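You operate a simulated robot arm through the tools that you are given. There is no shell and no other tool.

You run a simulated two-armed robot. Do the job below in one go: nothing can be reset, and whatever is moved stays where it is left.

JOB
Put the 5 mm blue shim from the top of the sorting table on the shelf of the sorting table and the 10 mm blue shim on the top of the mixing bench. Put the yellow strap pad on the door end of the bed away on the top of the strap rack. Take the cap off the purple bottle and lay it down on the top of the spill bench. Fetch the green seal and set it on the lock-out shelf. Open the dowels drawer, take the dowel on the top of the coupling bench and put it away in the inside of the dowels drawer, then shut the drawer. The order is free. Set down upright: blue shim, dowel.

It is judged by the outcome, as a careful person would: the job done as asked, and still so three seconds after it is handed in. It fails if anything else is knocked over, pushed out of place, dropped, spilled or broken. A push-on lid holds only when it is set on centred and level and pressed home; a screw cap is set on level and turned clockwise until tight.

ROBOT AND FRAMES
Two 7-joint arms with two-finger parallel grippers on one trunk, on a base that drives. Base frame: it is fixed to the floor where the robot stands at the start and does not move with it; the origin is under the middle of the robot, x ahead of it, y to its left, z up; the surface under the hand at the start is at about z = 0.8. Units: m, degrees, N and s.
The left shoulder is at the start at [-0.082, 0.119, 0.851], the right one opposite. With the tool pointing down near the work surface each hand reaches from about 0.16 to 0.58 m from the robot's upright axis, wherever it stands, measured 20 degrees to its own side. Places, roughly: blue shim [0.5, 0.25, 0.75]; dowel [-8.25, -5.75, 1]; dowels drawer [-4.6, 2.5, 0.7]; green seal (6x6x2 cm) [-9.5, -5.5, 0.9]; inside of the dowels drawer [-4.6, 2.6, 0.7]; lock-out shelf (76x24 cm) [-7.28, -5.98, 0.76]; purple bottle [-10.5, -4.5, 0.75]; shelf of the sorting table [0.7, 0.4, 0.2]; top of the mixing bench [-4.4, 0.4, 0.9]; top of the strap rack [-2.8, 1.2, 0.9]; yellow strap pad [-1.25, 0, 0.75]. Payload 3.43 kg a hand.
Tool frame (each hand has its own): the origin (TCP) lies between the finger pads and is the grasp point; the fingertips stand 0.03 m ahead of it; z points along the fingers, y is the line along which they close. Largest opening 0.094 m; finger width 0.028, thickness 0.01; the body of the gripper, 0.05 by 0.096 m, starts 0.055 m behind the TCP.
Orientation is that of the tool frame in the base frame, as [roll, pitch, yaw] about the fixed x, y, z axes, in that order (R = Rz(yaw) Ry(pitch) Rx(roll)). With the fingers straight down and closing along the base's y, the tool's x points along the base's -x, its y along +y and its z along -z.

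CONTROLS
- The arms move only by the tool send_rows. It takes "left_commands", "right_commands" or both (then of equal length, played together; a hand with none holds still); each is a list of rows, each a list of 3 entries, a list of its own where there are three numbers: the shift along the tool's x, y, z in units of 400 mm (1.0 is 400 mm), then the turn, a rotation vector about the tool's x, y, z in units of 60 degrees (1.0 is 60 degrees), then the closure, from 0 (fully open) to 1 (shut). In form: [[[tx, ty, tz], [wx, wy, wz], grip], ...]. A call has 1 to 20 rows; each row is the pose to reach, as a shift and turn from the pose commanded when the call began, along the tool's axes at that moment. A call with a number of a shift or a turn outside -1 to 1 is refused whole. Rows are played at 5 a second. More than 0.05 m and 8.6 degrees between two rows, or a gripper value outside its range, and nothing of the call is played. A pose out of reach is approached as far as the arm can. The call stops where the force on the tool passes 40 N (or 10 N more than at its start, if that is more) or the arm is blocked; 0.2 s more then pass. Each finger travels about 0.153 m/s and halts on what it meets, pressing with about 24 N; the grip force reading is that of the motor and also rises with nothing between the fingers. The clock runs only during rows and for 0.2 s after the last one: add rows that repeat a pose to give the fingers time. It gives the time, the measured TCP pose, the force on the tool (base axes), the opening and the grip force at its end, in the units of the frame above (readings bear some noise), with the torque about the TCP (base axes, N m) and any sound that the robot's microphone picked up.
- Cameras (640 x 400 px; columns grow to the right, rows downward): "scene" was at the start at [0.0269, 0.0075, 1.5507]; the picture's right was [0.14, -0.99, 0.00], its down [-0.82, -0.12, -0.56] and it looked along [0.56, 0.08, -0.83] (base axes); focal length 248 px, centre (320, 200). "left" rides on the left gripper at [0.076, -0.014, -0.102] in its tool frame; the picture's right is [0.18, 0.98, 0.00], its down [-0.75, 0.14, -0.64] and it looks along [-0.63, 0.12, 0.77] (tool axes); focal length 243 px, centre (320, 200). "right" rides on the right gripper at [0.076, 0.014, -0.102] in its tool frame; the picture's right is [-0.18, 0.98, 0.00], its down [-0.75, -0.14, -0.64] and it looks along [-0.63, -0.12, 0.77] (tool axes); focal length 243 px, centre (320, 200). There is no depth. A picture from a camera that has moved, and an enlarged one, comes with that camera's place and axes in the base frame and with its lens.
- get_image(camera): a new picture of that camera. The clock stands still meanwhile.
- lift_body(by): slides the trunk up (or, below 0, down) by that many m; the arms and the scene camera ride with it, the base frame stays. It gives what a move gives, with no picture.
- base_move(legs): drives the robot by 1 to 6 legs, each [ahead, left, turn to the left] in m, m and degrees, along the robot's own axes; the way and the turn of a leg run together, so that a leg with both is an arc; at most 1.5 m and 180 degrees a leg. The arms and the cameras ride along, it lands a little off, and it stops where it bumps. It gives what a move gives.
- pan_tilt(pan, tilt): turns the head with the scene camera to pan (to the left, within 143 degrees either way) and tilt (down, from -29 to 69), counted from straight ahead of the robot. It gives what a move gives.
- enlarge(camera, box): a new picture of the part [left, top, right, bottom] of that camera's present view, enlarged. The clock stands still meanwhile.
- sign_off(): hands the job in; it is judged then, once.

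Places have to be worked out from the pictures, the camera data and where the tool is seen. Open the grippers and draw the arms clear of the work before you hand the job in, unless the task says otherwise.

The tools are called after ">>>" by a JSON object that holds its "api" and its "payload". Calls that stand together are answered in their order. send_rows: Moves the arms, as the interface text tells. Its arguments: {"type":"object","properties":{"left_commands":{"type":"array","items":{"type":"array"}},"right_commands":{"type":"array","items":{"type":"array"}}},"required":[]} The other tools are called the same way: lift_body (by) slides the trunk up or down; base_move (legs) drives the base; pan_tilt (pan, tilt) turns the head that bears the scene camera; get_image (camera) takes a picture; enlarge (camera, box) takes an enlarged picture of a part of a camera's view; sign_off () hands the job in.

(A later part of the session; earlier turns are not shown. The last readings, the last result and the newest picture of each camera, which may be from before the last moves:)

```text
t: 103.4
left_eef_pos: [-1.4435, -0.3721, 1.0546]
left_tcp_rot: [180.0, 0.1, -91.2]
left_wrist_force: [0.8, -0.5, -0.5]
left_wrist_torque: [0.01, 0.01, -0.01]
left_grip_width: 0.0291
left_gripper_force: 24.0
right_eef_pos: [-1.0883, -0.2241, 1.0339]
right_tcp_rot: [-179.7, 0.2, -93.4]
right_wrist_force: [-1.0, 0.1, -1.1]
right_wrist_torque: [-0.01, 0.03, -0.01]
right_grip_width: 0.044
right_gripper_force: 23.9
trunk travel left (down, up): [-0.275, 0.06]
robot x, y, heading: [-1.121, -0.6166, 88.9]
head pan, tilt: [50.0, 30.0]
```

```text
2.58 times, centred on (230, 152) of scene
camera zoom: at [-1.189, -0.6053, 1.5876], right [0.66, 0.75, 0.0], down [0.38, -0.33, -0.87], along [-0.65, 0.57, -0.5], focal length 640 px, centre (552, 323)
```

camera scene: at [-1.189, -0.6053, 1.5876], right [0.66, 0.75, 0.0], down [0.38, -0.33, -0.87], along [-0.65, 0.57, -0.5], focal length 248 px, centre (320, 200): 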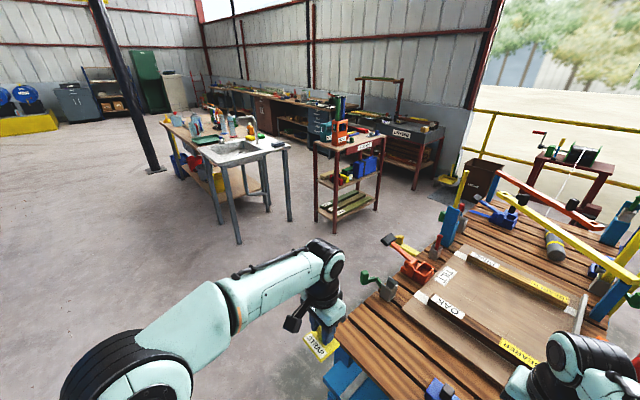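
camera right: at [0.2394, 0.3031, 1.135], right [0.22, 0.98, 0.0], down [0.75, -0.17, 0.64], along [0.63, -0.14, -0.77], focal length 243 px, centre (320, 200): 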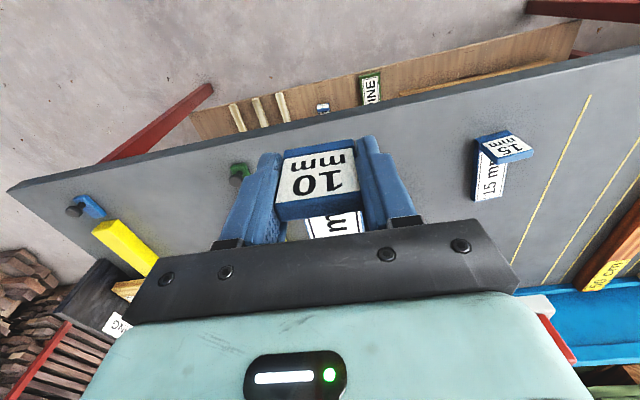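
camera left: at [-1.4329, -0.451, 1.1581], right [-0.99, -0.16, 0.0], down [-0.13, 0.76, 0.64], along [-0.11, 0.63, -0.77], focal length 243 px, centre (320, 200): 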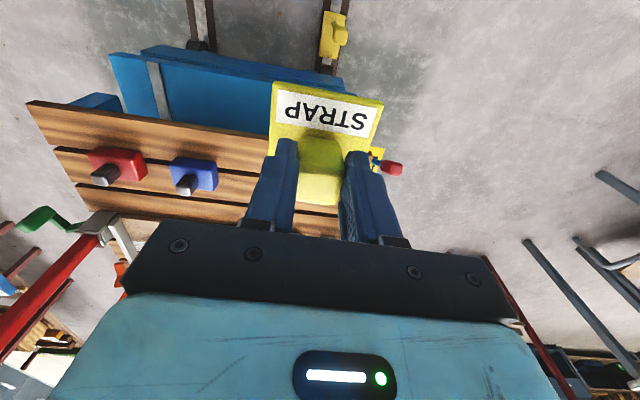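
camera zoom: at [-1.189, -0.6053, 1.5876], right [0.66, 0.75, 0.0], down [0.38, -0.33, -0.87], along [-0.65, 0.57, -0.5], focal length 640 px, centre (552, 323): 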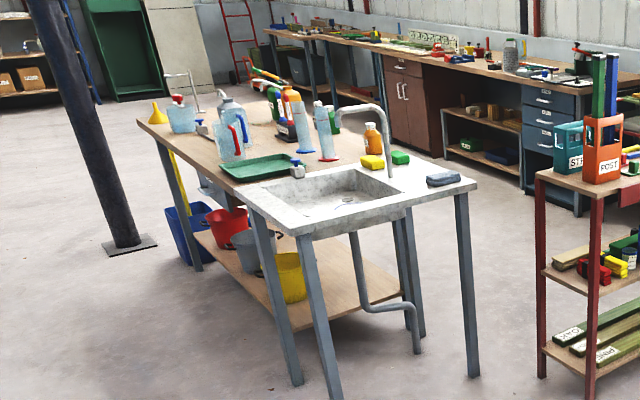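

The rack's STRAPS front faces +x (top about x -2.92..-2.62, y 0.85..1.54), and the sink bench sits beside it. I drive left and forward to get a better view of the rack top.

>>> {"api": "base_move", "payload": {"legs": [[0, 1.05, 0], [0.35, 0, 0]]}}

>>> {"api": "pan_tilt", "payload": {"pan": 20, "tilt": 25}}

>>> {"api": "get_image", "payload": {"camera": "scene"}}

>>> {"api": "enlarge", "payload": {"camera": "scene", "box": [210, 60, 430, 200]}}

```text
t: 106.1
left_eef_pos: [-1.5712, -0.37, 1.0541]
left_tcp_rot: [-179.9, 0.0, -91.2]
left_wrist_force: [-0.5, 0.9, -0.2]
left_wrist_torque: [0.0, 0.01, 0.04]
left_grip_width: 0.0288
left_gripper_force: 23.5
right_eef_pos: [-1.2154, -0.2204, 1.0336]
right_tcp_rot: [-179.7, 0.1, -93.4]
right_wrist_force: [-0.6, -1.1, -0.3]
right_wrist_torque: [-0.02, -0.03, 0.01]
right_grip_width: 0.0438
right_gripper_force: 24.3
trunk travel left (down, up): [-0.275, 0.06]
robot x, y, heading: [-1.2452, -0.6153, 88.8]
head pan, tilt: [50.0, 30.0]
stopped in leg 1: the robot was blocked; the commanded pose is now the measured one
```

```text
t: 107.0
left_eef_pos: [-1.57, -0.3706, 1.0548]
left_tcp_rot: [179.9, 0.0, -91.2]
left_wrist_force: [-0.8, -0.2, -0.5]
left_wrist_torque: [0.0, -0.02, 0.04]
left_grip_width: 0.029
left_gripper_force: 23.7
right_eef_pos: [-1.2137, -0.2201, 1.0343]
right_tcp_rot: [-179.9, 0.1, -93.4]
right_wrist_force: [0.0, -0.4, -0.3]
right_wrist_torque: [-0.08, 0.01, 0.0]
right_grip_width: 0.0439
right_gripper_force: 24.3
trunk travel left (down, up): [-0.275, 0.06]
robot x, y, heading: [-1.2458, -0.6137, 89.1]
head pan, tilt: [20.0, 25.0]
```

```text
taken
camera scene: at [-1.2767, -0.5752, 1.5956], right [0.95, 0.32, 0.0], down [0.14, -0.4, -0.91], along [-0.29, 0.86, -0.42], focal length 248 px, centre (320, 200)
```

scene: 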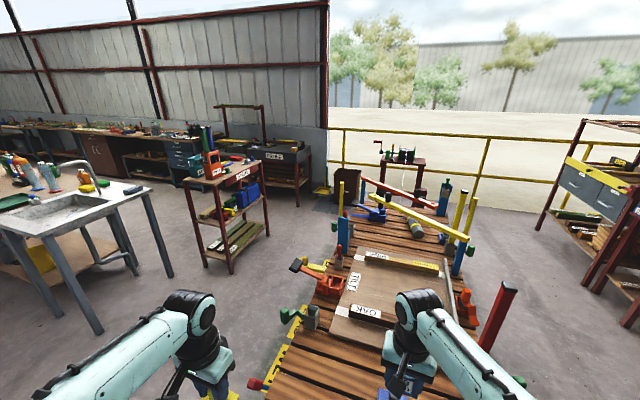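

```text
2.86 times, centred on (320, 130) of scene
camera zoom: at [-1.2767, -0.5752, 1.5956], right [0.95, 0.32, 0.0], down [0.14, -0.4, -0.91], along [-0.29, 0.86, -0.42], focal length 708 px, centre (320, 400)
```

zoom: 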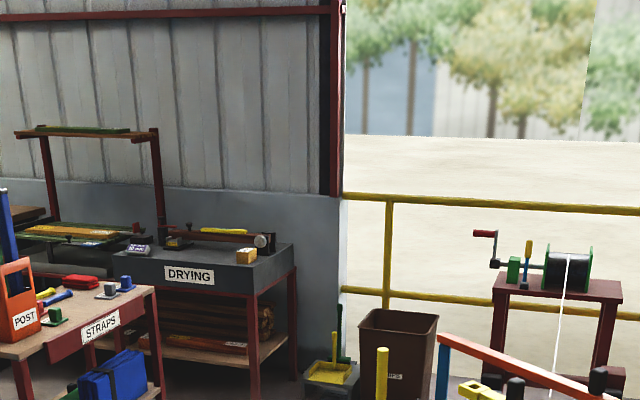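

The base was blocked after 0.12 m, most likely by the yellow chock lever beside my base. I look down at it.

>>> {"api": "pan_tilt", "payload": {"pan": 35, "tilt": 65}}

>>> {"api": "get_image", "payload": {"camera": "scene"}}

```text
t: 108.1
left_eef_pos: [-1.571, -0.3703, 1.055]
left_tcp_rot: [-179.9, 0.0, -91.2]
left_wrist_force: [-0.1, -0.4, -0.7]
left_wrist_torque: [0.03, -0.03, -0.01]
left_grip_width: 0.0291
left_gripper_force: 24.1
right_eef_pos: [-1.2146, -0.2209, 1.0338]
right_tcp_rot: [-179.8, 0.0, -93.3]
right_wrist_force: [0.3, 0.4, -0.7]
right_wrist_torque: [-0.02, -0.02, -0.01]
right_grip_width: 0.0437
right_gripper_force: 24.6
trunk travel left (down, up): [-0.275, 0.06]
robot x, y, heading: [-1.2427, -0.6155, 88.7]
head pan, tilt: [35.0, 65.0]
```

```text
taken
camera scene: at [-1.2805, -0.6119, 1.54], right [0.83, 0.56, 0.0], down [0.5, -0.75, -0.42], along [-0.24, 0.35, -0.91], focal length 248 px, centre (320, 200)
```

scene: 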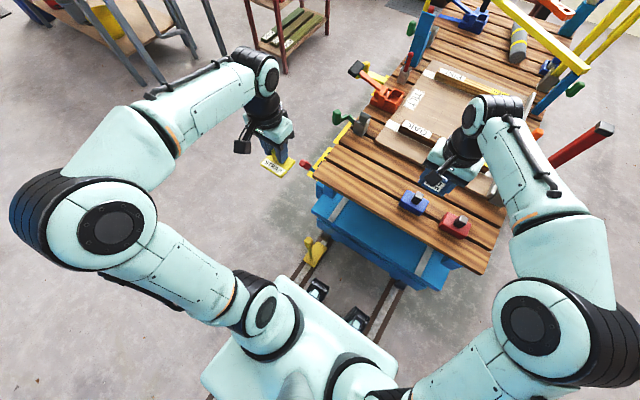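

The chock still stands in its place. I back away 0.4 m before going left past it.

>>> {"api": "base_move", "payload": {"legs": [[-0.4, -0.03, 0], [0, 1.0, 0], [0.6, 0, 0]]}}

>>> {"api": "pan_tilt", "payload": {"pan": 30, "tilt": 30}}

>>> {"api": "get_image", "payload": {"camera": "scene"}}

```text
t: 122.0
left_eef_pos: [-2.5218, -0.183, 1.0554]
left_tcp_rot: [-180.0, 0.0, -89.2]
left_wrist_force: [0.3, 0.2, -0.9]
left_wrist_torque: [-0.02, 0.01, 0.01]
left_grip_width: 0.0288
left_gripper_force: 23.8
right_eef_pos: [-2.172, -0.022, 1.0336]
right_tcp_rot: [-179.7, 0.1, -91.4]
right_wrist_force: [0.2, 0.2, -0.1]
right_wrist_torque: [-0.03, 0.0, 0.0]
right_grip_width: 0.0438
right_gripper_force: 23.8
trunk travel left (down, up): [-0.275, 0.06]
robot x, y, heading: [-2.1921, -0.4177, 90.8]
head pan, tilt: [35.0, 65.0]
```

```text
t: 123.0
left_eef_pos: [-2.5227, -0.1814, 1.0561]
left_tcp_rot: [-180.0, 0.0, -89.3]
left_wrist_force: [-0.7, 0.6, -0.1]
left_wrist_torque: [0.01, 0.0, 0.02]
left_grip_width: 0.029
left_gripper_force: 24.2
right_eef_pos: [-2.1719, -0.021, 1.0343]
right_tcp_rot: [-179.8, 0.0, -91.4]
right_wrist_force: [0.8, 0.2, -1.0]
right_wrist_torque: [0.0, 0.0, -0.02]
right_grip_width: 0.0437
right_gripper_force: 24.2
trunk travel left (down, up): [-0.275, 0.06]
robot x, y, heading: [-2.1917, -0.4197, 90.8]
head pan, tilt: [30.0, 30.0]
```

```text
taken
camera scene: at [-2.2354, -0.386, 1.5875], right [0.86, 0.51, 0.0], down [0.26, -0.43, -0.87], along [-0.44, 0.74, -0.5], focal length 248 px, centre (320, 200)
```

scene: 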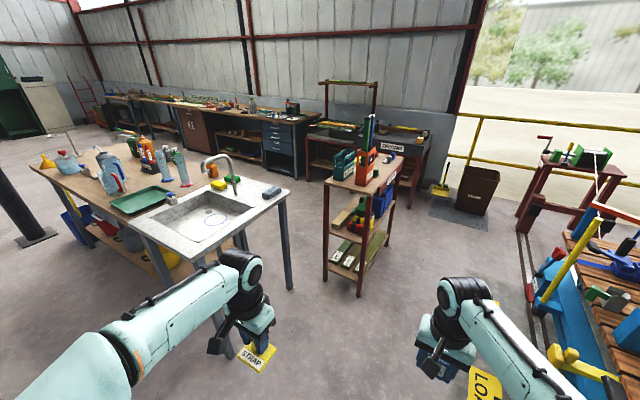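

>>> {"api": "enlarge", "payload": {"camera": "scene", "box": [310, 105, 430, 205]}}

>>> {"api": "enlarge", "payload": {"camera": "scene", "box": [20, 105, 300, 280]}}

```text
4.00 times, centred on (370, 155) of scene
camera zoom: at [-2.2354, -0.386, 1.5875], right [0.86, 0.51, 0.0], down [0.26, -0.43, -0.87], along [-0.44, 0.74, -0.5], focal length 992 px, centre (120, 380)
```

zoom: 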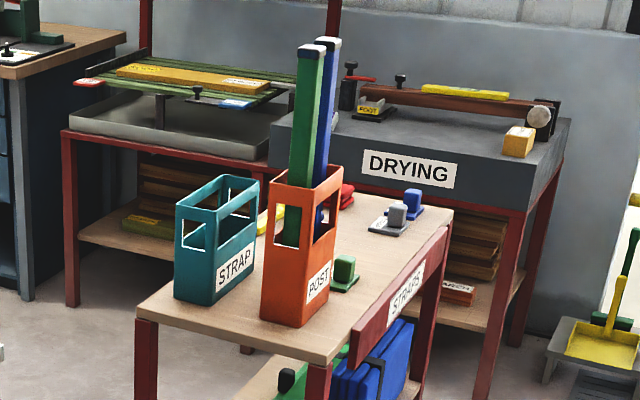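

```text
2.29 times, centred on (160, 192) of scene
camera zoom: at [-2.2354, -0.386, 1.5875], right [0.86, 0.51, 0.0], down [0.26, -0.43, -0.87], along [-0.44, 0.74, -0.5], focal length 567 px, centre (686, 217)
```

zoom: 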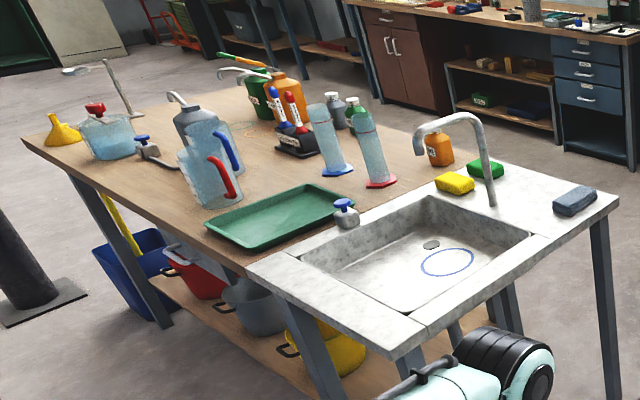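

The rack top is at z≈0.89, x -2.94..-2.615, y 0.855..1.56. There is a free spot near (-2.70,1.28), between the green pad (y≈1.15) and the grey one (y≈1.42). I pull the right hand in, turn to heading 150°, and slide along the aisle in two steps.

>>> {"api": "send_rows", "payload": {"right_commands": [[[0.1, 0, 0], [0, 0, 0], 1], [[0.2, 0, 0.0], [0, 0, 0], 1], [[0.28, 0, 0.0], [0, 0, 0], 1], [[0.28, 0, 0.0], [0, 0, 0], 1]]}}

>>> {"api": "base_move", "payload": {"legs": [[0, 0, 59.2], [0.376, -0.63, 0]]}}

>>> {"api": "pan_tilt", "payload": {"pan": 0, "tilt": 45}}

>>> {"api": "get_image", "payload": {"camera": "scene"}}

>>> {"api": "pan_tilt", "payload": {"pan": -100, "tilt": 50}}

>>> {"api": "get_image", "payload": {"camera": "scene"}}

```text
t: 124.0
left_eef_pos: [-2.5212, -0.1829, 1.0566]
left_tcp_rot: [180.0, 0.0, -89.2]
left_wrist_force: [0.8, -0.2, -1.4]
left_wrist_torque: [-0.02, 0.02, 0.01]
left_grip_width: 0.0289
left_gripper_force: 23.3
right_eef_pos: [-2.1737, -0.1324, 1.0343]
right_tcp_rot: [-179.8, 0.0, -91.4]
right_wrist_force: [-0.3, -0.7, -0.8]
right_wrist_torque: [-0.02, -0.01, -0.01]
right_grip_width: 0.044
right_gripper_force: 24.2
trunk travel left (down, up): [-0.275, 0.06]
robot x, y, heading: [-2.1923, -0.4158, 91.0]
head pan, tilt: [30.0, 30.0]
```

```text
t: 132.5
left_eef_pos: [-2.568, 0.1578, 1.0554]
left_tcp_rot: [-179.9, 0.1, -31.3]
left_wrist_force: [0.7, -0.2, -0.4]
left_wrist_torque: [-0.01, 0.0, -0.01]
left_grip_width: 0.0289
left_gripper_force: 23.7
right_eef_pos: [-2.4265, 0.4817, 1.0348]
right_tcp_rot: [-179.8, 0.1, -33.6]
right_wrist_force: [-0.7, -0.1, -1.6]
right_wrist_torque: [-0.01, -0.02, 0.02]
right_grip_width: 0.044
right_gripper_force: 23.8
trunk travel left (down, up): [-0.275, 0.06]
robot x, y, heading: [-2.1929, 0.315, 148.6]
head pan, tilt: [30.0, 30.0]
```

```text
t: 133.4
left_eef_pos: [-2.5681, 0.1578, 1.0554]
left_tcp_rot: [-180.0, -0.1, -31.3]
left_wrist_force: [0.2, -1.2, -1.2]
left_wrist_torque: [-0.01, -0.04, 0.02]
left_grip_width: 0.0286
left_gripper_force: 24.4
right_eef_pos: [-2.4257, 0.4805, 1.033]
right_tcp_rot: [-179.9, 0.1, -33.5]
right_wrist_force: [-0.5, 0.6, -0.8]
right_wrist_torque: [0.02, -0.01, 0.03]
right_grip_width: 0.0438
right_gripper_force: 23.8
trunk travel left (down, up): [-0.275, 0.06]
robot x, y, heading: [-2.1935, 0.3167, 148.7]
head pan, tilt: [0.0, 45.0]
```

```text
taken
camera scene: at [-2.2248, 0.3314, 1.565], right [0.52, 0.86, 0.0], down [0.6, -0.37, -0.71], along [-0.6, 0.37, -0.71], focal length 248 px, centre (320, 200)
```

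scene: 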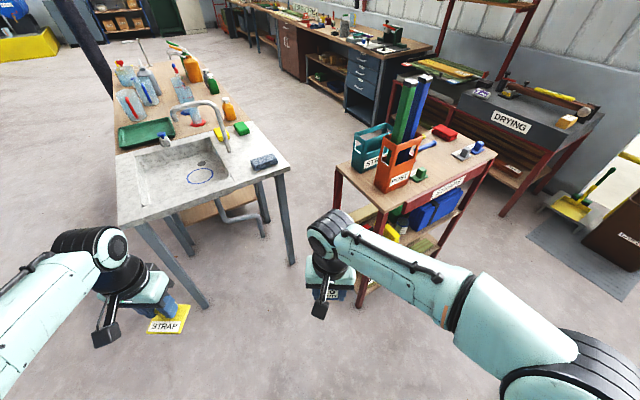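

```text
t: 135.2
left_eef_pos: [-2.5675, 0.1577, 1.0544]
left_tcp_rot: [-180.0, 0.0, -31.2]
left_wrist_force: [-0.5, -0.1, -0.9]
left_wrist_torque: [0.0, 0.06, 0.01]
left_grip_width: 0.0291
left_gripper_force: 23.7
right_eef_pos: [-2.4258, 0.4795, 1.0344]
right_tcp_rot: [-179.8, 0.1, -33.6]
right_wrist_force: [-0.7, 0.3, -0.8]
right_wrist_torque: [0.01, -0.05, -0.02]
right_grip_width: 0.0437
right_gripper_force: 23.8
trunk travel left (down, up): [-0.275, 0.06]
robot x, y, heading: [-2.1911, 0.3174, 148.9]
head pan, tilt: [-100.0, 50.0]
```

```text
taken
camera scene: at [-2.1045, 0.3472, 1.5581], right [0.75, -0.66, 0.0], down [-0.5, -0.58, -0.64], along [0.42, 0.48, -0.77], focal length 248 px, centre (320, 200)
```

scene: 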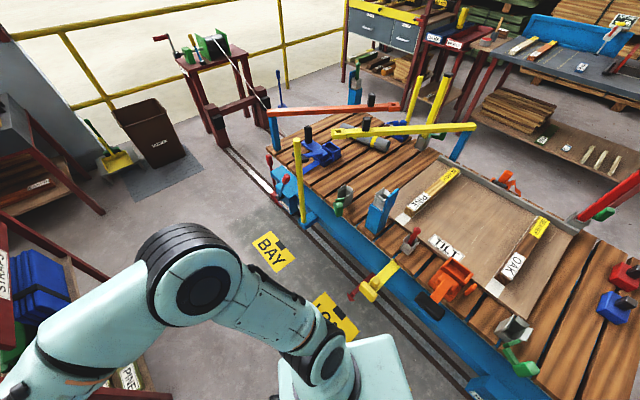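

The bed side is clear. I slide on 0.81 m in +y to bring the left hand within reach of the free spot at about (-2.70,1.26).

>>> {"api": "base_move", "payload": {"legs": [[0.424, -0.692, 0]]}}

>>> {"api": "pan_tilt", "payload": {"pan": 0, "tilt": 58}}

>>> {"api": "get_image", "payload": {"camera": "scene"}}

>>> {"api": "get_image", "payload": {"camera": "left"}}

```text
t: 141.8
left_eef_pos: [-2.5554, 0.981, 1.0548]
left_tcp_rot: [179.9, 0.0, -32.6]
left_wrist_force: [-0.1, -0.4, -0.2]
left_wrist_torque: [0.01, 0.0, -0.02]
left_grip_width: 0.0288
left_gripper_force: 24.1
right_eef_pos: [-2.4064, 1.3005, 1.0353]
right_tcp_rot: [-179.7, 0.1, -34.8]
right_wrist_force: [0.8, 0.0, -1.0]
right_wrist_torque: [-0.04, 0.0, 0.0]
right_grip_width: 0.0439
right_gripper_force: 23.6
trunk travel left (down, up): [-0.275, 0.06]
robot x, y, heading: [-2.1812, 1.1307, 147.5]
head pan, tilt: [-100.0, 50.0]
```

```text
t: 143.6
left_eef_pos: [-2.5567, 0.9825, 1.0555]
left_tcp_rot: [-179.9, 0.1, -32.5]
left_wrist_force: [-0.5, -0.1, -0.3]
left_wrist_torque: [-0.01, 0.01, 0.0]
left_grip_width: 0.0291
left_gripper_force: 23.6
right_eef_pos: [-2.4074, 1.3, 1.0344]
right_tcp_rot: [-179.8, 0.1, -34.7]
right_wrist_force: [-0.3, 1.2, -0.1]
right_wrist_torque: [0.01, -0.01, -0.03]
right_grip_width: 0.0438
right_gripper_force: 23.6
trunk travel left (down, up): [-0.275, 0.06]
robot x, y, heading: [-2.1775, 1.1344, 147.4]
head pan, tilt: [0.0, 58.0]
```

```text
taken
camera scene: at [-2.1984, 1.1413, 1.5479], right [0.54, 0.84, 0.0], down [0.71, -0.46, -0.53], along [-0.45, 0.28, -0.85], focal length 248 px, centre (320, 200)
```

scene: 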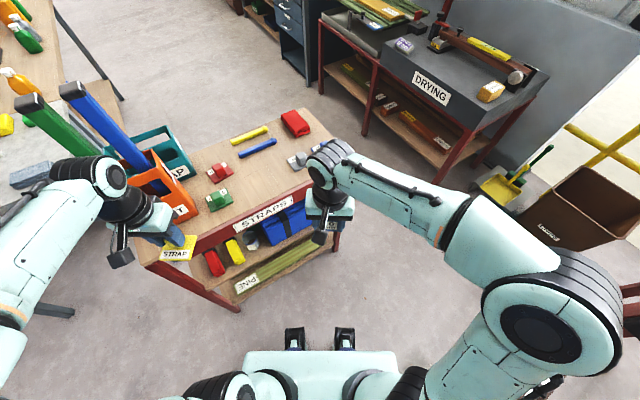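

```text
taken
camera left: at [-2.485, 0.9514, 1.1583], right [-0.37, -0.93, 0.0], down [-0.71, 0.29, 0.64], along [-0.6, 0.24, -0.77], focal length 243 px, centre (320, 200)
```

left: 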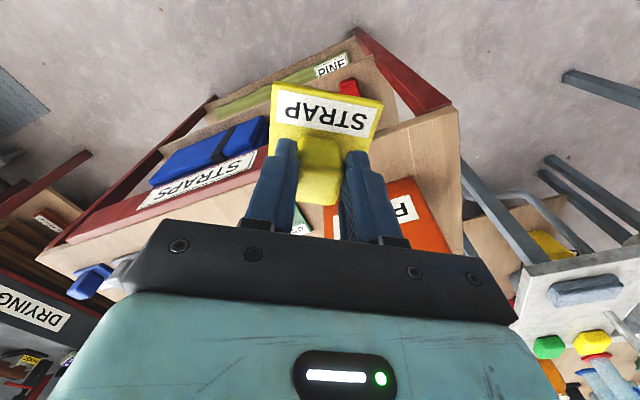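

I can see the free spot at about (-2.70,1.235), between the green and grey pads. I carry the pad over it at the present height.

>>> {"api": "send_rows", "payload": {"left_commands": [[[-0.09, -0.05, 0], [0, 0, 0], 1], [[-0.18, -0.1, 0], [0, 0, 0], 1], [[-0.27, -0.15, 0], [0, 0, 0], 1], [[-0.36, -0.2, 0], [0, 0, 0], 1], [[-0.45, -0.25, 0], [0, 0, 0], 1], [[-0.54, -0.3, 0], [0, 0, 0], 1], [[-0.64, -0.34, 0], [0, 0, 0], 1], [[-0.64, -0.34, 0.05], [0, 0, 0], 1], [[-0.64, -0.34, 0.12], [0, 0, 0], 1], [[-0.64, -0.34, 0.12], [0, 0, 0], 1]]}}

>>> {"api": "get_image", "payload": {"camera": "scene"}}

>>> {"api": "get_image", "payload": {"camera": "left"}}

```text
t: 145.8
left_eef_pos: [-2.6973, 1.2343, 1.008]
left_tcp_rot: [180.0, 0.1, -32.5]
left_wrist_force: [-0.4, -0.3, -0.9]
left_wrist_torque: [0.01, 0.0, 0.02]
left_grip_width: 0.0291
left_gripper_force: 23.8
right_eef_pos: [-2.4074, 1.2999, 1.0345]
right_tcp_rot: [-179.9, 0.1, -34.8]
right_wrist_force: [0.1, 0.2, -1.4]
right_wrist_torque: [-0.03, 0.03, 0.0]
right_grip_width: 0.0436
right_gripper_force: 23.8
trunk travel left (down, up): [-0.275, 0.06]
robot x, y, heading: [-2.1805, 1.1309, 147.3]
head pan, tilt: [0.0, 58.0]
```

```text
taken
camera scene: at [-2.1983, 1.1411, 1.5479], right [0.54, 0.84, 0.0], down [0.72, -0.46, -0.53], along [-0.45, 0.28, -0.85], focal length 248 px, centre (320, 200)
```

scene: 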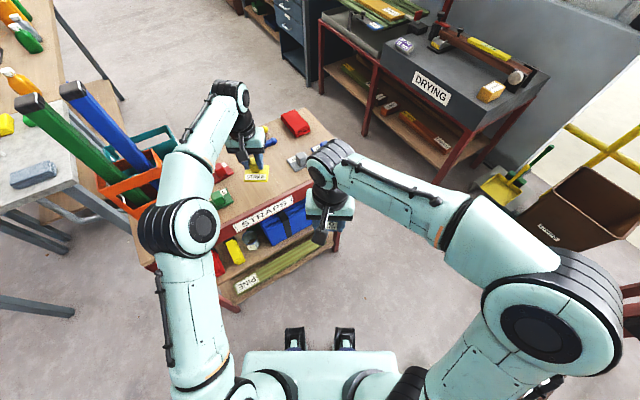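

```text
taken
camera left: at [-2.6259, 1.2036, 1.1115], right [-0.37, -0.93, 0.0], down [-0.71, 0.29, 0.64], along [-0.6, 0.24, -0.77], focal length 243 px, centre (320, 200)
```

left: 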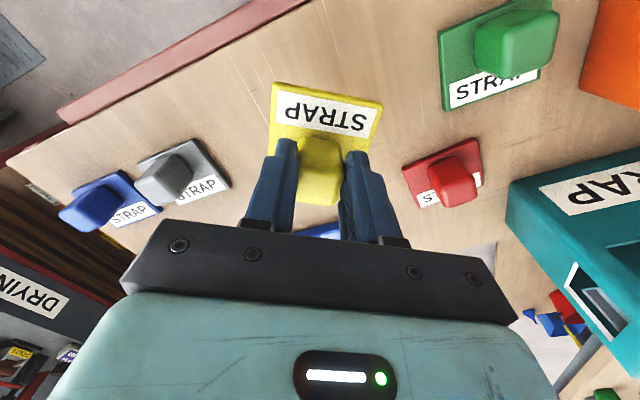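

The spot under the pad is clear. I lower it gently until it touches.

>>> {"api": "send_rows", "payload": {"left_commands": [[[0, 0, 0.04], [0, 0, 0], 1], [[0, 0, 0.08], [0, 0, 0], 1], [[0, 0, 0.1], [0, 0, 0], 1], [[0, 0, 0.11], [0, 0, 0], 1], [[0, 0, 0.12], [0, 0, 0], 1], [[0, 0, 0.12], [0, 0, 0], 1]]}}

>>> {"api": "get_image", "payload": {"camera": "left"}}

```text
t: 147.2
left_eef_pos: [-2.698, 1.233, 0.9591]
left_tcp_rot: [-179.9, 0.0, -32.5]
left_wrist_force: [-0.5, -0.5, -1.8]
left_wrist_torque: [0.01, 0.0, 0.0]
left_grip_width: 0.0289
left_gripper_force: 23.8
right_eef_pos: [-2.4085, 1.3012, 1.0343]
right_tcp_rot: [-179.8, 0.1, -34.8]
right_wrist_force: [0.2, -0.2, -0.8]
right_wrist_torque: [-0.02, -0.03, 0.02]
right_grip_width: 0.0435
right_gripper_force: 23.9
trunk travel left (down, up): [-0.275, 0.06]
robot x, y, heading: [-2.1759, 1.1336, 147.6]
head pan, tilt: [0.0, 58.0]
```

```text
taken
camera left: at [-2.6266, 1.2033, 1.0628], right [-0.37, -0.93, 0.0], down [-0.71, 0.29, 0.64], along [-0.6, 0.24, -0.77], focal length 243 px, centre (320, 200)
```

left: 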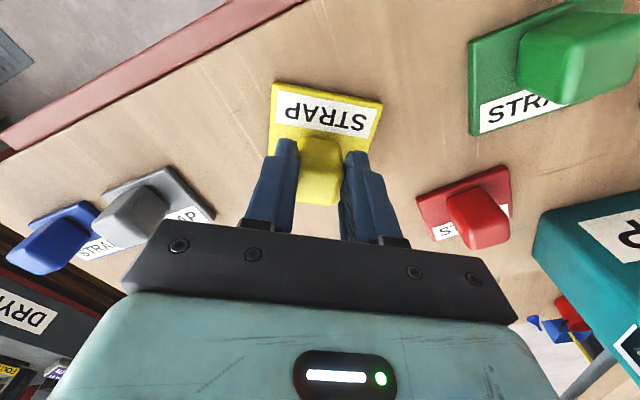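

No contact yet at 0.959. I keep lowering in small steps.

>>> {"api": "send_rows", "payload": {"left_commands": [[[0, 0, 0.01], [0, 0, 0], 1], [[0, 0, 0.02], [0, 0, 0], 1], [[0, 0, 0.03], [0, 0, 0], 1], [[0, 0, 0.03], [0, 0, 0], 1]]}}

```text
t: 148.2
left_eef_pos: [-2.6986, 1.2344, 0.952]
left_tcp_rot: [-179.8, 0.7, -32.5]
left_wrist_force: [-3.1, -0.7, 36.9]
left_wrist_torque: [-0.21, -0.01, -0.06]
left_grip_width: 0.0292
left_gripper_force: 24.1
right_eef_pos: [-2.406, 1.3001, 1.0363]
right_tcp_rot: [-179.9, 0.2, -34.7]
right_wrist_force: [-0.9, 0.1, -1.1]
right_wrist_torque: [-0.02, -0.02, 0.03]
right_grip_width: 0.0438
right_gripper_force: 24.3
trunk travel left (down, up): [-0.275, 0.06]
robot x, y, heading: [-2.1778, 1.1295, 147.4]
head pan, tilt: [0.0, 58.0]
```

Contact made (37 N). I ease up 4 mm, open, and rise straight up.

>>> {"api": "send_rows", "payload": {"left_commands": [[[0, 0, -0.008], [0, 0, 0], 1], [[0, 0, -0.008], [0, 0, 0], 0.7], [[0, 0, -0.008], [0, 0, 0], 0.5], [[0, 0, -0.008], [0, 0, 0], 0.4], [[0, 0, -0.05], [0, 0, 0], 0.4], [[0, 0, -0.13], [0, 0, 0], 0.4], [[0, 0, -0.2], [0, 0, 0], 0.4], [[0, 0, -0.2], [0, 0, 0], 0.4]]}}

>>> {"api": "get_image", "payload": {"camera": "left"}}

```text
t: 149.9
left_eef_pos: [-2.698, 1.232, 1.0285]
left_tcp_rot: [-180.0, 0.0, -32.6]
left_wrist_force: [-0.3, -0.1, 0.6]
left_wrist_torque: [0.02, 0.01, 0.01]
left_grip_width: 0.0565
left_gripper_force: 0.0
right_eef_pos: [-2.4065, 1.3009, 1.0341]
right_tcp_rot: [-179.9, 0.1, -34.8]
right_wrist_force: [-0.7, 0.6, -0.3]
right_wrist_torque: [-0.02, -0.02, 0.0]
right_grip_width: 0.0438
right_gripper_force: 23.8
trunk travel left (down, up): [-0.275, 0.06]
robot x, y, heading: [-2.1754, 1.1286, 147.5]
head pan, tilt: [0.0, 58.0]
```

```text
taken
camera left: at [-2.6264, 1.2023, 1.1316], right [-0.37, -0.93, 0.0], down [-0.71, 0.29, 0.64], along [-0.6, 0.24, -0.77], focal length 243 px, centre (320, 200)
```

left: 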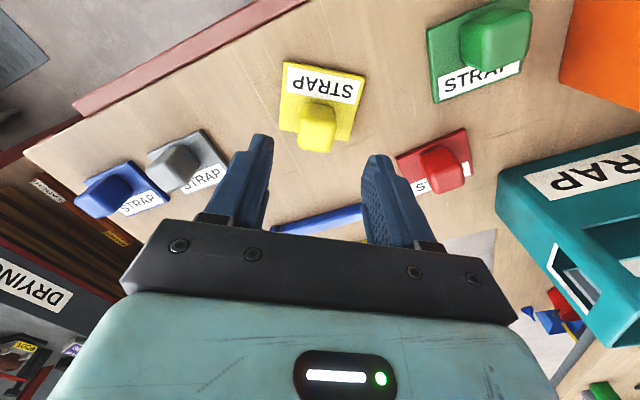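

The yellow pad rests on the rack top. I retract the left hand the way it came and drive back out of the aisle.

>>> {"api": "send_rows", "payload": {"left_commands": [[[0.0, 0.0, -0.05], [0, 0, 0], 0.4], [[0.09, 0.05, -0.05], [0, 0, 0], 0.4], [[0.18, 0.1, -0.05], [0, 0, 0], 0.3], [[0.27, 0.15, -0.05], [0, 0, 0], 0.2], [[0.36, 0.2, -0.05], [0, 0, 0], 0.1], [[0.45, 0.25, -0.05], [0, 0, 0], 0], [[0.54, 0.3, -0.05], [0, 0, 0], 0], [[0.64, 0.34, -0.05], [0, 0, 0], 0], [[0.64, 0.34, -0.05], [0, 0, 0], 0]]}}

>>> {"api": "enlarge", "payload": {"camera": "scene", "box": [120, 60, 360, 260]}}

>>> {"api": "base_move", "payload": {"legs": [[-0.424, 0.692, 0], [-0.376, 0.62, 0]]}}

```text
t: 151.9
left_eef_pos: [-2.5581, 0.9845, 1.0464]
left_tcp_rot: [-180.0, 0.1, -32.6]
left_wrist_force: [0.0, -0.6, -0.6]
left_wrist_torque: [-0.02, -0.02, 0.01]
left_grip_width: 0.0938
left_gripper_force: 0.1
right_eef_pos: [-2.4079, 1.3014, 1.0349]
right_tcp_rot: [-179.8, 0.0, -34.8]
right_wrist_force: [-0.1, 0.9, 0.0]
right_wrist_torque: [-0.01, -0.05, -0.03]
right_grip_width: 0.0436
right_gripper_force: 23.9
trunk travel left (down, up): [-0.275, 0.06]
robot x, y, heading: [-2.1839, 1.1288, 147.6]
head pan, tilt: [0.0, 58.0]
```

```text
2.00 times, centred on (240, 160) of scene
camera zoom: at [-2.199, 1.1419, 1.5479], right [0.54, 0.84, 0.0], down [0.72, -0.46, -0.53], along [-0.45, 0.28, -0.85], focal length 496 px, centre (480, 280)
```

zoom: 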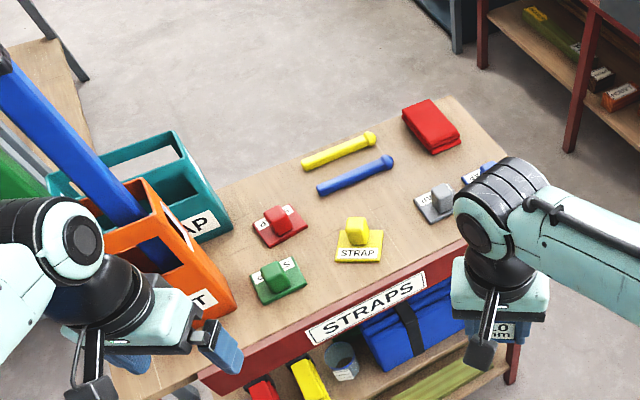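

```text
t: 164.2
left_eef_pos: [-2.58, -0.5786, 1.0473]
left_tcp_rot: [180.0, 0.0, -31.3]
left_wrist_force: [-0.5, 0.7, 0.5]
left_wrist_torque: [0.02, 0.02, 0.0]
left_grip_width: 0.0938
left_gripper_force: 0.2
right_eef_pos: [-2.4368, -0.2589, 1.0342]
right_tcp_rot: [-179.8, 0.1, -33.6]
right_wrist_force: [-0.2, 0.3, -0.8]
right_wrist_torque: [-0.04, -0.02, -0.02]
right_grip_width: 0.0438
right_gripper_force: 24.3
trunk travel left (down, up): [-0.275, 0.06]
robot x, y, heading: [-2.205, -0.4213, 148.6]
head pan, tilt: [0.0, 58.0]
```

The pad stands between the others. I drive to the south side of the sink bench, facing +y, and look at its top.

>>> {"api": "base_move", "payload": {"legs": [[0, 0, -58.6], [-0.35, 0, 0], [0, 1.0, 0], [0, 0.9, 0]]}}

>>> {"api": "pan_tilt", "payload": {"pan": 0, "tilt": 35}}

>>> {"api": "get_image", "payload": {"camera": "scene"}}

```text
t: 185.1
left_eef_pos: [-4.3749, -0.5538, 1.0461]
left_tcp_rot: [180.0, 0.1, -89.4]
left_wrist_force: [0.2, -0.1, -0.5]
left_wrist_torque: [0.01, 0.03, -0.03]
left_grip_width: 0.094
left_gripper_force: 0.0
right_eef_pos: [-4.0288, -0.5062, 1.0359]
right_tcp_rot: [-179.8, 0.1, -91.6]
right_wrist_force: [-0.2, 0.3, -0.8]
right_wrist_torque: [-0.04, 0.01, -0.01]
right_grip_width: 0.0439
right_gripper_force: 23.9
trunk travel left (down, up): [-0.275, 0.06]
robot x, y, heading: [-4.0437, -0.7932, 90.7]
head pan, tilt: [0.0, 58.0]
```

```text
t: 185.9
left_eef_pos: [-4.375, -0.5528, 1.0467]
left_tcp_rot: [-180.0, 0.0, -89.6]
left_wrist_force: [-0.4, 0.6, -0.9]
left_wrist_torque: [-0.05, 0.0, 0.0]
left_grip_width: 0.094
left_gripper_force: 0.1
right_eef_pos: [-4.0267, -0.5066, 1.0337]
right_tcp_rot: [-179.8, 0.1, -91.6]
right_wrist_force: [0.2, -0.3, -0.8]
right_wrist_torque: [-0.02, 0.02, 0.0]
right_grip_width: 0.0436
right_gripper_force: 23.7
trunk travel left (down, up): [-0.275, 0.06]
robot x, y, heading: [-4.042, -0.7941, 90.8]
head pan, tilt: [0.0, 35.0]
```

```text
taken
camera scene: at [-4.0443, -0.7505, 1.5798], right [1.0, 0.01, 0.0], down [0.01, -0.57, -0.82], along [-0.01, 0.82, -0.57], focal length 248 px, centre (320, 200)
```

scene: 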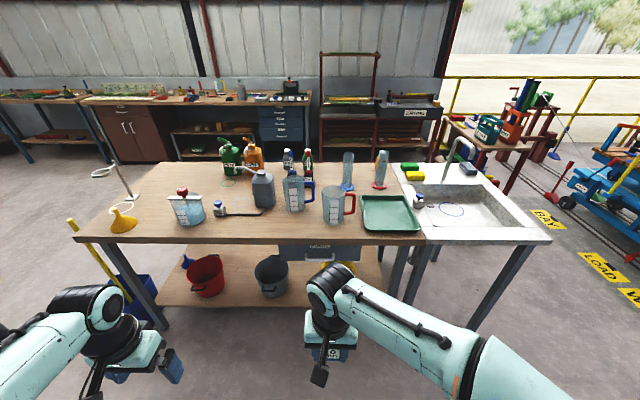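

>>> {"api": "enlarge", "payload": {"camera": "scene", "box": [80, 130, 440, 290]}}

>>> {"api": "enlarge", "payload": {"camera": "scene", "box": [60, 70, 320, 180]}}

```text
1.78 times, centred on (260, 210) of scene
camera zoom: at [-4.0443, -0.7505, 1.5798], right [1.0, 0.01, 0.0], down [0.01, -0.57, -0.82], along [-0.01, 0.82, -0.57], focal length 441 px, centre (427, 182)
```

zoom: 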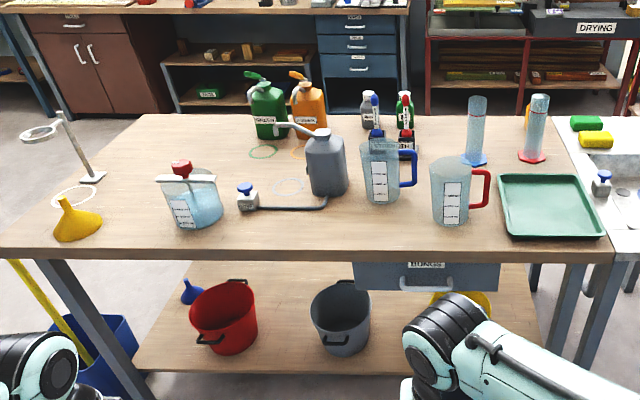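

```text
2.46 times, centred on (190, 125) of scene
camera zoom: at [-4.0443, -0.7505, 1.5798], right [1.0, 0.01, 0.0], down [0.01, -0.57, -0.82], along [-0.01, 0.82, -0.57], focal length 610 px, centre (640, 385)
```

zoom: 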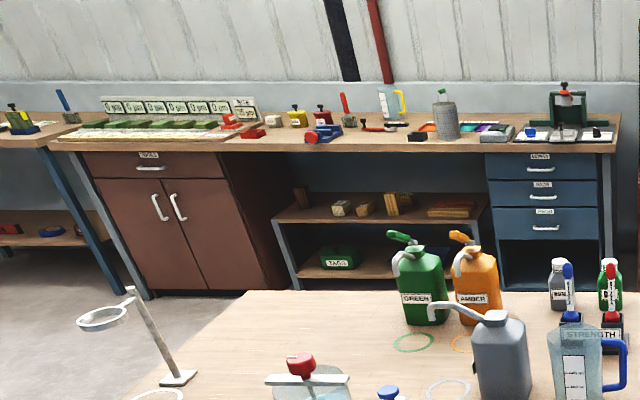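

This bench fits the "mixing bench" place. The clearest free strip is at its front edge, left of the red-handled jug. I move closer for a better look.

>>> {"api": "base_move", "payload": {"legs": [[0.3, 0.16, 0]]}}

>>> {"api": "pan_tilt", "payload": {"pan": 0, "tilt": 50}}

>>> {"api": "get_image", "payload": {"camera": "scene"}}

>>> {"api": "get_image", "payload": {"camera": "right"}}

```text
t: 188.2
left_eef_pos: [-4.5425, -0.2592, 1.0465]
left_tcp_rot: [-179.9, 0.0, -88.9]
left_wrist_force: [0.5, 0.1, 0.5]
left_wrist_torque: [-0.02, -0.01, 0.01]
left_grip_width: 0.0942
left_gripper_force: 0.1
right_eef_pos: [-4.195, -0.2107, 1.0343]
right_tcp_rot: [-179.8, 0.0, -91.2]
right_wrist_force: [0.4, -0.2, -0.5]
right_wrist_torque: [-0.03, 0.02, 0.0]
right_grip_width: 0.0438
right_gripper_force: 24.1
trunk travel left (down, up): [-0.275, 0.06]
robot x, y, heading: [-4.2067, -0.4979, 91.1]
head pan, tilt: [0.0, 35.0]
```

```text
t: 188.9
left_eef_pos: [-4.542, -0.2608, 1.0472]
left_tcp_rot: [-180.0, 0.1, -88.9]
left_wrist_force: [0.3, 0.0, -0.4]
left_wrist_torque: [0.0, -0.02, 0.04]
left_grip_width: 0.094
left_gripper_force: 0.1
right_eef_pos: [-4.1939, -0.2117, 1.0349]
right_tcp_rot: [-179.8, 0.0, -91.2]
right_wrist_force: [0.5, -0.4, -1.3]
right_wrist_torque: [-0.04, 0.0, -0.01]
right_grip_width: 0.0438
right_gripper_force: 24.2
trunk travel left (down, up): [-0.275, 0.06]
robot x, y, heading: [-4.2089, -0.4911, 91.2]
head pan, tilt: [0.0, 50.0]
```

```text
taken
camera scene: at [-4.2093, -0.4659, 1.5581], right [1.0, 0.02, 0.0], down [0.01, -0.77, -0.64], along [-0.01, 0.64, -0.77], focal length 248 px, centre (320, 200)
```

scene: 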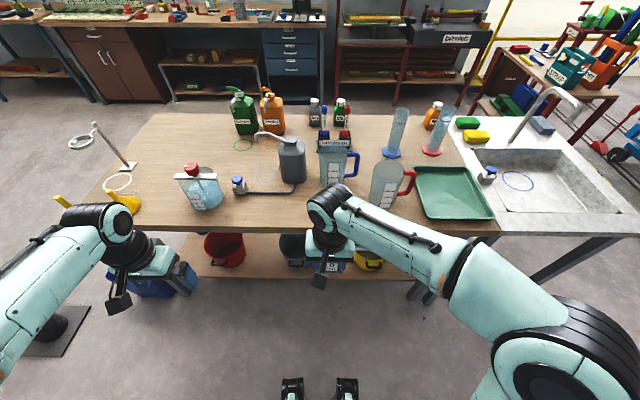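

```text
taken
camera right: at [-4.2109, -0.2873, 1.136], right [-0.98, 0.2, 0.0], down [0.15, 0.75, 0.64], along [0.13, 0.63, -0.77], focal length 243 px, centre (320, 200)
```

right: 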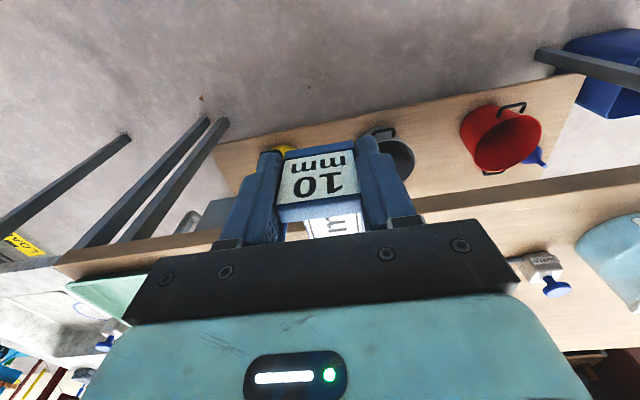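

>>> {"api": "enlarge", "payload": {"camera": "scene", "box": [90, 80, 450, 260]}}

```text
1.78 times, centred on (270, 170) of scene
camera zoom: at [-4.2093, -0.4659, 1.5581], right [1.0, 0.02, 0.0], down [0.01, -0.77, -0.64], along [-0.01, 0.64, -0.77], focal length 441 px, centre (409, 253)
```

zoom: 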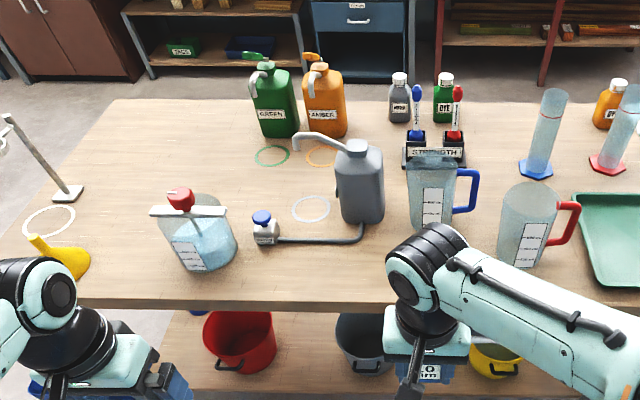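

The bench top is at z≈0.89 with its front edge at y≈-0.025. The gap between funnel and beaker at x≈-4.75 is roomy and deep. There is a yellow stick near the left end, so I check it before moving the left arm there.

>>> {"api": "pan_tilt", "payload": {"pan": 40, "tilt": 45}}

>>> {"api": "get_image", "payload": {"camera": "scene"}}

>>> {"api": "get_image", "payload": {"camera": "left"}}

```text
t: 190.0
left_eef_pos: [-4.5409, -0.2603, 1.0461]
left_tcp_rot: [-179.9, 0.0, -88.9]
left_wrist_force: [0.2, 0.1, 0.3]
left_wrist_torque: [-0.01, -0.02, -0.01]
left_grip_width: 0.0941
left_gripper_force: 0.1
right_eef_pos: [-4.1947, -0.2111, 1.0345]
right_tcp_rot: [-179.8, 0.1, -91.2]
right_wrist_force: [0.9, 0.4, -0.4]
right_wrist_torque: [-0.02, 0.02, 0.0]
right_grip_width: 0.0437
right_gripper_force: 23.7
trunk travel left (down, up): [-0.275, 0.06]
robot x, y, heading: [-4.2108, -0.497, 91.3]
head pan, tilt: [40.0, 45.0]
```

```text
taken
camera scene: at [-4.2613, -0.4814, 1.565], right [0.75, 0.66, 0.0], down [0.46, -0.53, -0.71], along [-0.46, 0.53, -0.71], focal length 248 px, centre (320, 200)
```

scene: 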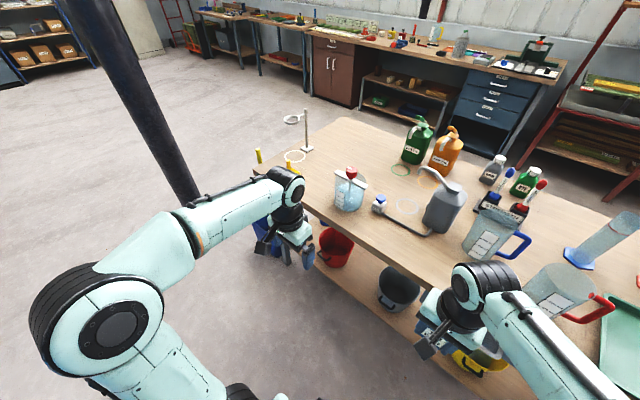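

```text
taken
camera left: at [-4.5273, -0.3375, 1.1494], right [-0.98, -0.2, 0.0], down [-0.16, 0.75, 0.64], along [-0.13, 0.63, -0.77], focal length 243 px, centre (320, 200)
```

left: 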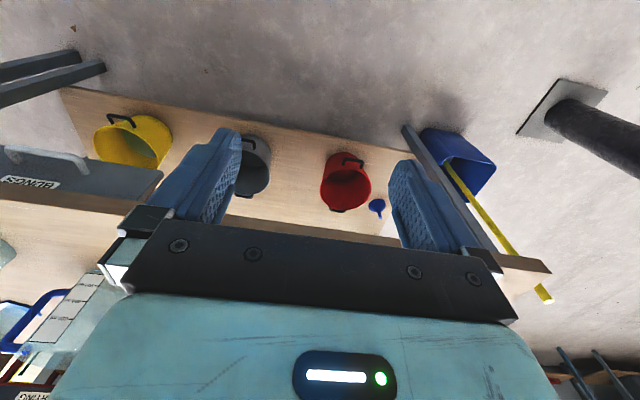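

The stick top is at about (-5.14,0.07,0.865), below my hands, and the column at x≈-5.7 is clear. I slide 0.5 m left and a little forward.

>>> {"api": "base_move", "payload": {"legs": [[0.075, 0.5, -1.0]]}}

>>> {"api": "pan_tilt", "payload": {"pan": 0, "tilt": 55}}

>>> {"api": "get_image", "payload": {"camera": "scene"}}

>>> {"api": "get_image", "payload": {"camera": "right"}}

```text
t: 194.9
left_eef_pos: [-5.0366, -0.1819, 1.0476]
left_tcp_rot: [180.0, 0.0, -90.1]
left_wrist_force: [-1.2, -0.3, 0.0]
left_wrist_torque: [-0.04, 0.01, 0.0]
left_grip_width: 0.0941
left_gripper_force: 0.1
right_eef_pos: [-4.6881, -0.1391, 1.0336]
right_tcp_rot: [-179.8, 0.2, -92.4]
right_wrist_force: [0.4, 0.3, -1.4]
right_wrist_torque: [-0.04, -0.02, 0.0]
right_grip_width: 0.0437
right_gripper_force: 24.3
trunk travel left (down, up): [-0.275, 0.06]
robot x, y, heading: [-4.709, -0.4235, 90.0]
head pan, tilt: [40.0, 45.0]
```

```text
t: 195.9
left_eef_pos: [-5.0364, -0.1806, 1.0465]
left_tcp_rot: [-180.0, 0.0, -89.9]
left_wrist_force: [-0.3, 0.5, -0.6]
left_wrist_torque: [-0.03, 0.01, 0.02]
left_grip_width: 0.0941
left_gripper_force: 0.0
right_eef_pos: [-4.6875, -0.1405, 1.0345]
right_tcp_rot: [-179.8, 0.1, -92.4]
right_wrist_force: [0.2, 1.0, -0.4]
right_wrist_torque: [-0.01, -0.02, -0.03]
right_grip_width: 0.0436
right_gripper_force: 24.2
trunk travel left (down, up): [-0.275, 0.06]
robot x, y, heading: [-4.7099, -0.4257, 89.7]
head pan, tilt: [0.0, 55.0]
```

```text
taken
camera scene: at [-4.7084, -0.3988, 1.5516], right [1.0, 0.0, 0.0], down [0.0, -0.82, -0.57], along [0.0, 0.57, -0.82], focal length 248 px, centre (320, 200)
```

scene: 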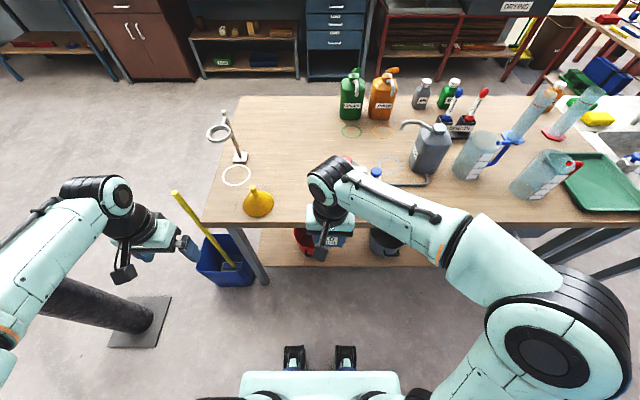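

```text
taken
camera right: at [-4.7063, -0.2153, 1.136], right [-0.97, 0.23, 0.0], down [0.17, 0.75, 0.64], along [0.15, 0.63, -0.77], focal length 243 px, centre (320, 200)
```

right: 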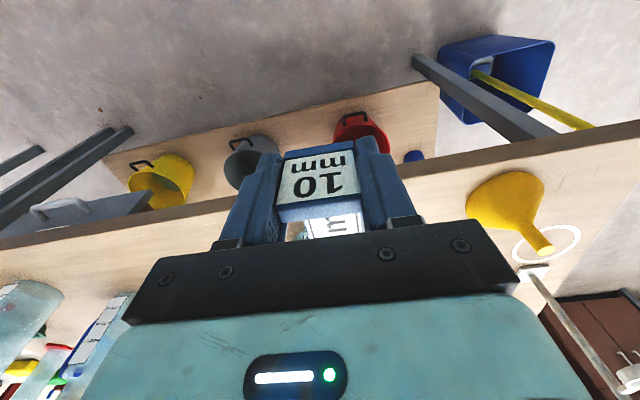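

The funnel is at x≈-4.90..-4.85 and the beaker starts at x≈-4.66. I shift the shim left to x≈-4.755, then forward over the gap.

>>> {"api": "send_rows", "payload": {"right_commands": [[[0.003, 0.085, 0], [0, 0, 0], 1], [[0.007, 0.168, 0], [0, 0, 0], 1], [[-0.11, 0.173, 0], [0, 0, 0], 1], [[-0.22, 0.178, 0], [0, 0, 0], 1], [[-0.33, 0.182, 0], [0, 0, 0], 1], [[-0.4, 0.187, 0], [0, 0, 0], 1], [[-0.46, 0.187, 0], [0, 0, 0], 1], [[-0.46, 0.187, 0], [0, 0, 0], 1]]}}

>>> {"api": "get_image", "payload": {"camera": "scene"}}

>>> {"api": "get_image", "payload": {"camera": "right"}}

```text
t: 197.8
left_eef_pos: [-5.0371, -0.1822, 1.0471]
left_tcp_rot: [-180.0, -0.1, -90.1]
left_wrist_force: [0.1, 0.2, 0.8]
left_wrist_torque: [0.01, 0.02, 0.0]
left_grip_width: 0.0939
left_gripper_force: 0.1
right_eef_pos: [-4.7526, 0.047, 1.0327]
right_tcp_rot: [-179.8, 0.0, -92.4]
right_wrist_force: [-1.0, -0.8, -1.3]
right_wrist_torque: [-0.02, 0.0, 0.01]
right_grip_width: 0.0437
right_gripper_force: 23.8
trunk travel left (down, up): [-0.275, 0.06]
robot x, y, heading: [-4.7074, -0.4251, 89.9]
head pan, tilt: [0.0, 55.0]
```

```text
taken
camera scene: at [-4.708, -0.3994, 1.5516], right [1.0, 0.0, 0.0], down [0.0, -0.82, -0.57], along [0.0, 0.57, -0.82], focal length 248 px, centre (320, 200)
```

scene: 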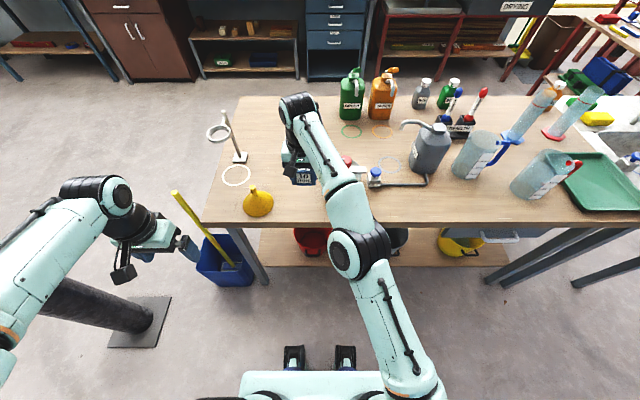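

```text
taken
camera right: at [-4.7708, -0.0289, 1.1347], right [-0.97, 0.22, 0.0], down [0.17, 0.75, 0.64], along [0.15, 0.63, -0.77], focal length 243 px, centre (320, 200)
```

right: 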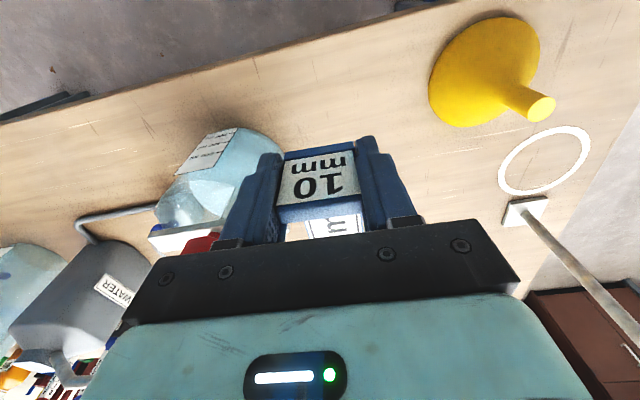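

The beaker's left edge is nearer than I thought (x≈-4.70), so I shift 2.5 cm further left to centre in the gap and lower to just above the bench.

>>> {"api": "send_rows", "payload": {"right_commands": [[[0.002, 0.0625, 0], [0, 0, 0], 1], [[0.002, 0.0625, 0.08], [0, 0, 0], 1], [[0.002, 0.0625, 0.16], [0, 0, 0], 1], [[0.002, 0.0625, 0.22], [0, 0, 0], 1], [[0.002, 0.0625, 0.245], [0, 0, 0], 1], [[0.002, 0.0625, 0.245], [0, 0, 0], 1]]}}

>>> {"api": "get_image", "payload": {"camera": "right"}}

```text
t: 199.2
left_eef_pos: [-5.037, -0.1814, 1.0472]
left_tcp_rot: [-180.0, 0.0, -90.2]
left_wrist_force: [0.8, 0.8, -0.1]
left_wrist_torque: [0.01, 0.02, -0.08]
left_grip_width: 0.094
left_gripper_force: 0.0
right_eef_pos: [-4.7791, 0.048, 0.9354]
right_tcp_rot: [-179.7, 0.1, -92.4]
right_wrist_force: [-0.4, -0.7, -1.2]
right_wrist_torque: [-0.01, -0.03, 0.01]
right_grip_width: 0.0436
right_gripper_force: 23.7
right hand out of reach, approached as far as the arm can: row 1
trunk travel left (down, up): [-0.275, 0.06]
robot x, y, heading: [-4.7059, -0.4254, 90.0]
head pan, tilt: [0.0, 55.0]
```

```text
taken
camera right: at [-4.7973, -0.0276, 1.0381], right [-0.97, 0.23, 0.0], down [0.17, 0.75, 0.64], along [0.15, 0.63, -0.77], focal length 243 px, centre (320, 200)
```

right: 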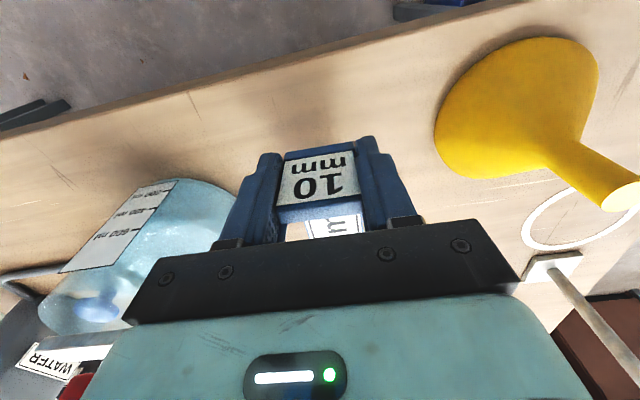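

Clear on both sides. I lower in small steps to touch down.

>>> {"api": "send_rows", "payload": {"right_commands": [[[0, 0, 0.012], [0, 0, 0], 1], [[0, 0, 0.022], [0, 0, 0], 1], [[0, 0, 0.03], [0, 0, 0], 1], [[0, 0, 0.03], [0, 0, 0], 1]]}}

```text
t: 200.2
left_eef_pos: [-5.0349, -0.1817, 1.0464]
left_tcp_rot: [179.9, 0.0, -90.1]
left_wrist_force: [0.3, -0.1, 0.3]
left_wrist_torque: [0.01, 0.01, 0.03]
left_grip_width: 0.0941
left_gripper_force: 0.0
right_eef_pos: [-4.7788, 0.0474, 0.9247]
right_tcp_rot: [-179.8, 0.1, -92.4]
right_wrist_force: [0.1, 0.1, -0.8]
right_wrist_torque: [0.01, -0.06, 0.0]
right_grip_width: 0.0438
right_gripper_force: 24.3
trunk travel left (down, up): [-0.275, 0.06]
robot x, y, heading: [-4.7099, -0.4276, 89.9]
head pan, tilt: [0.0, 55.0]
```

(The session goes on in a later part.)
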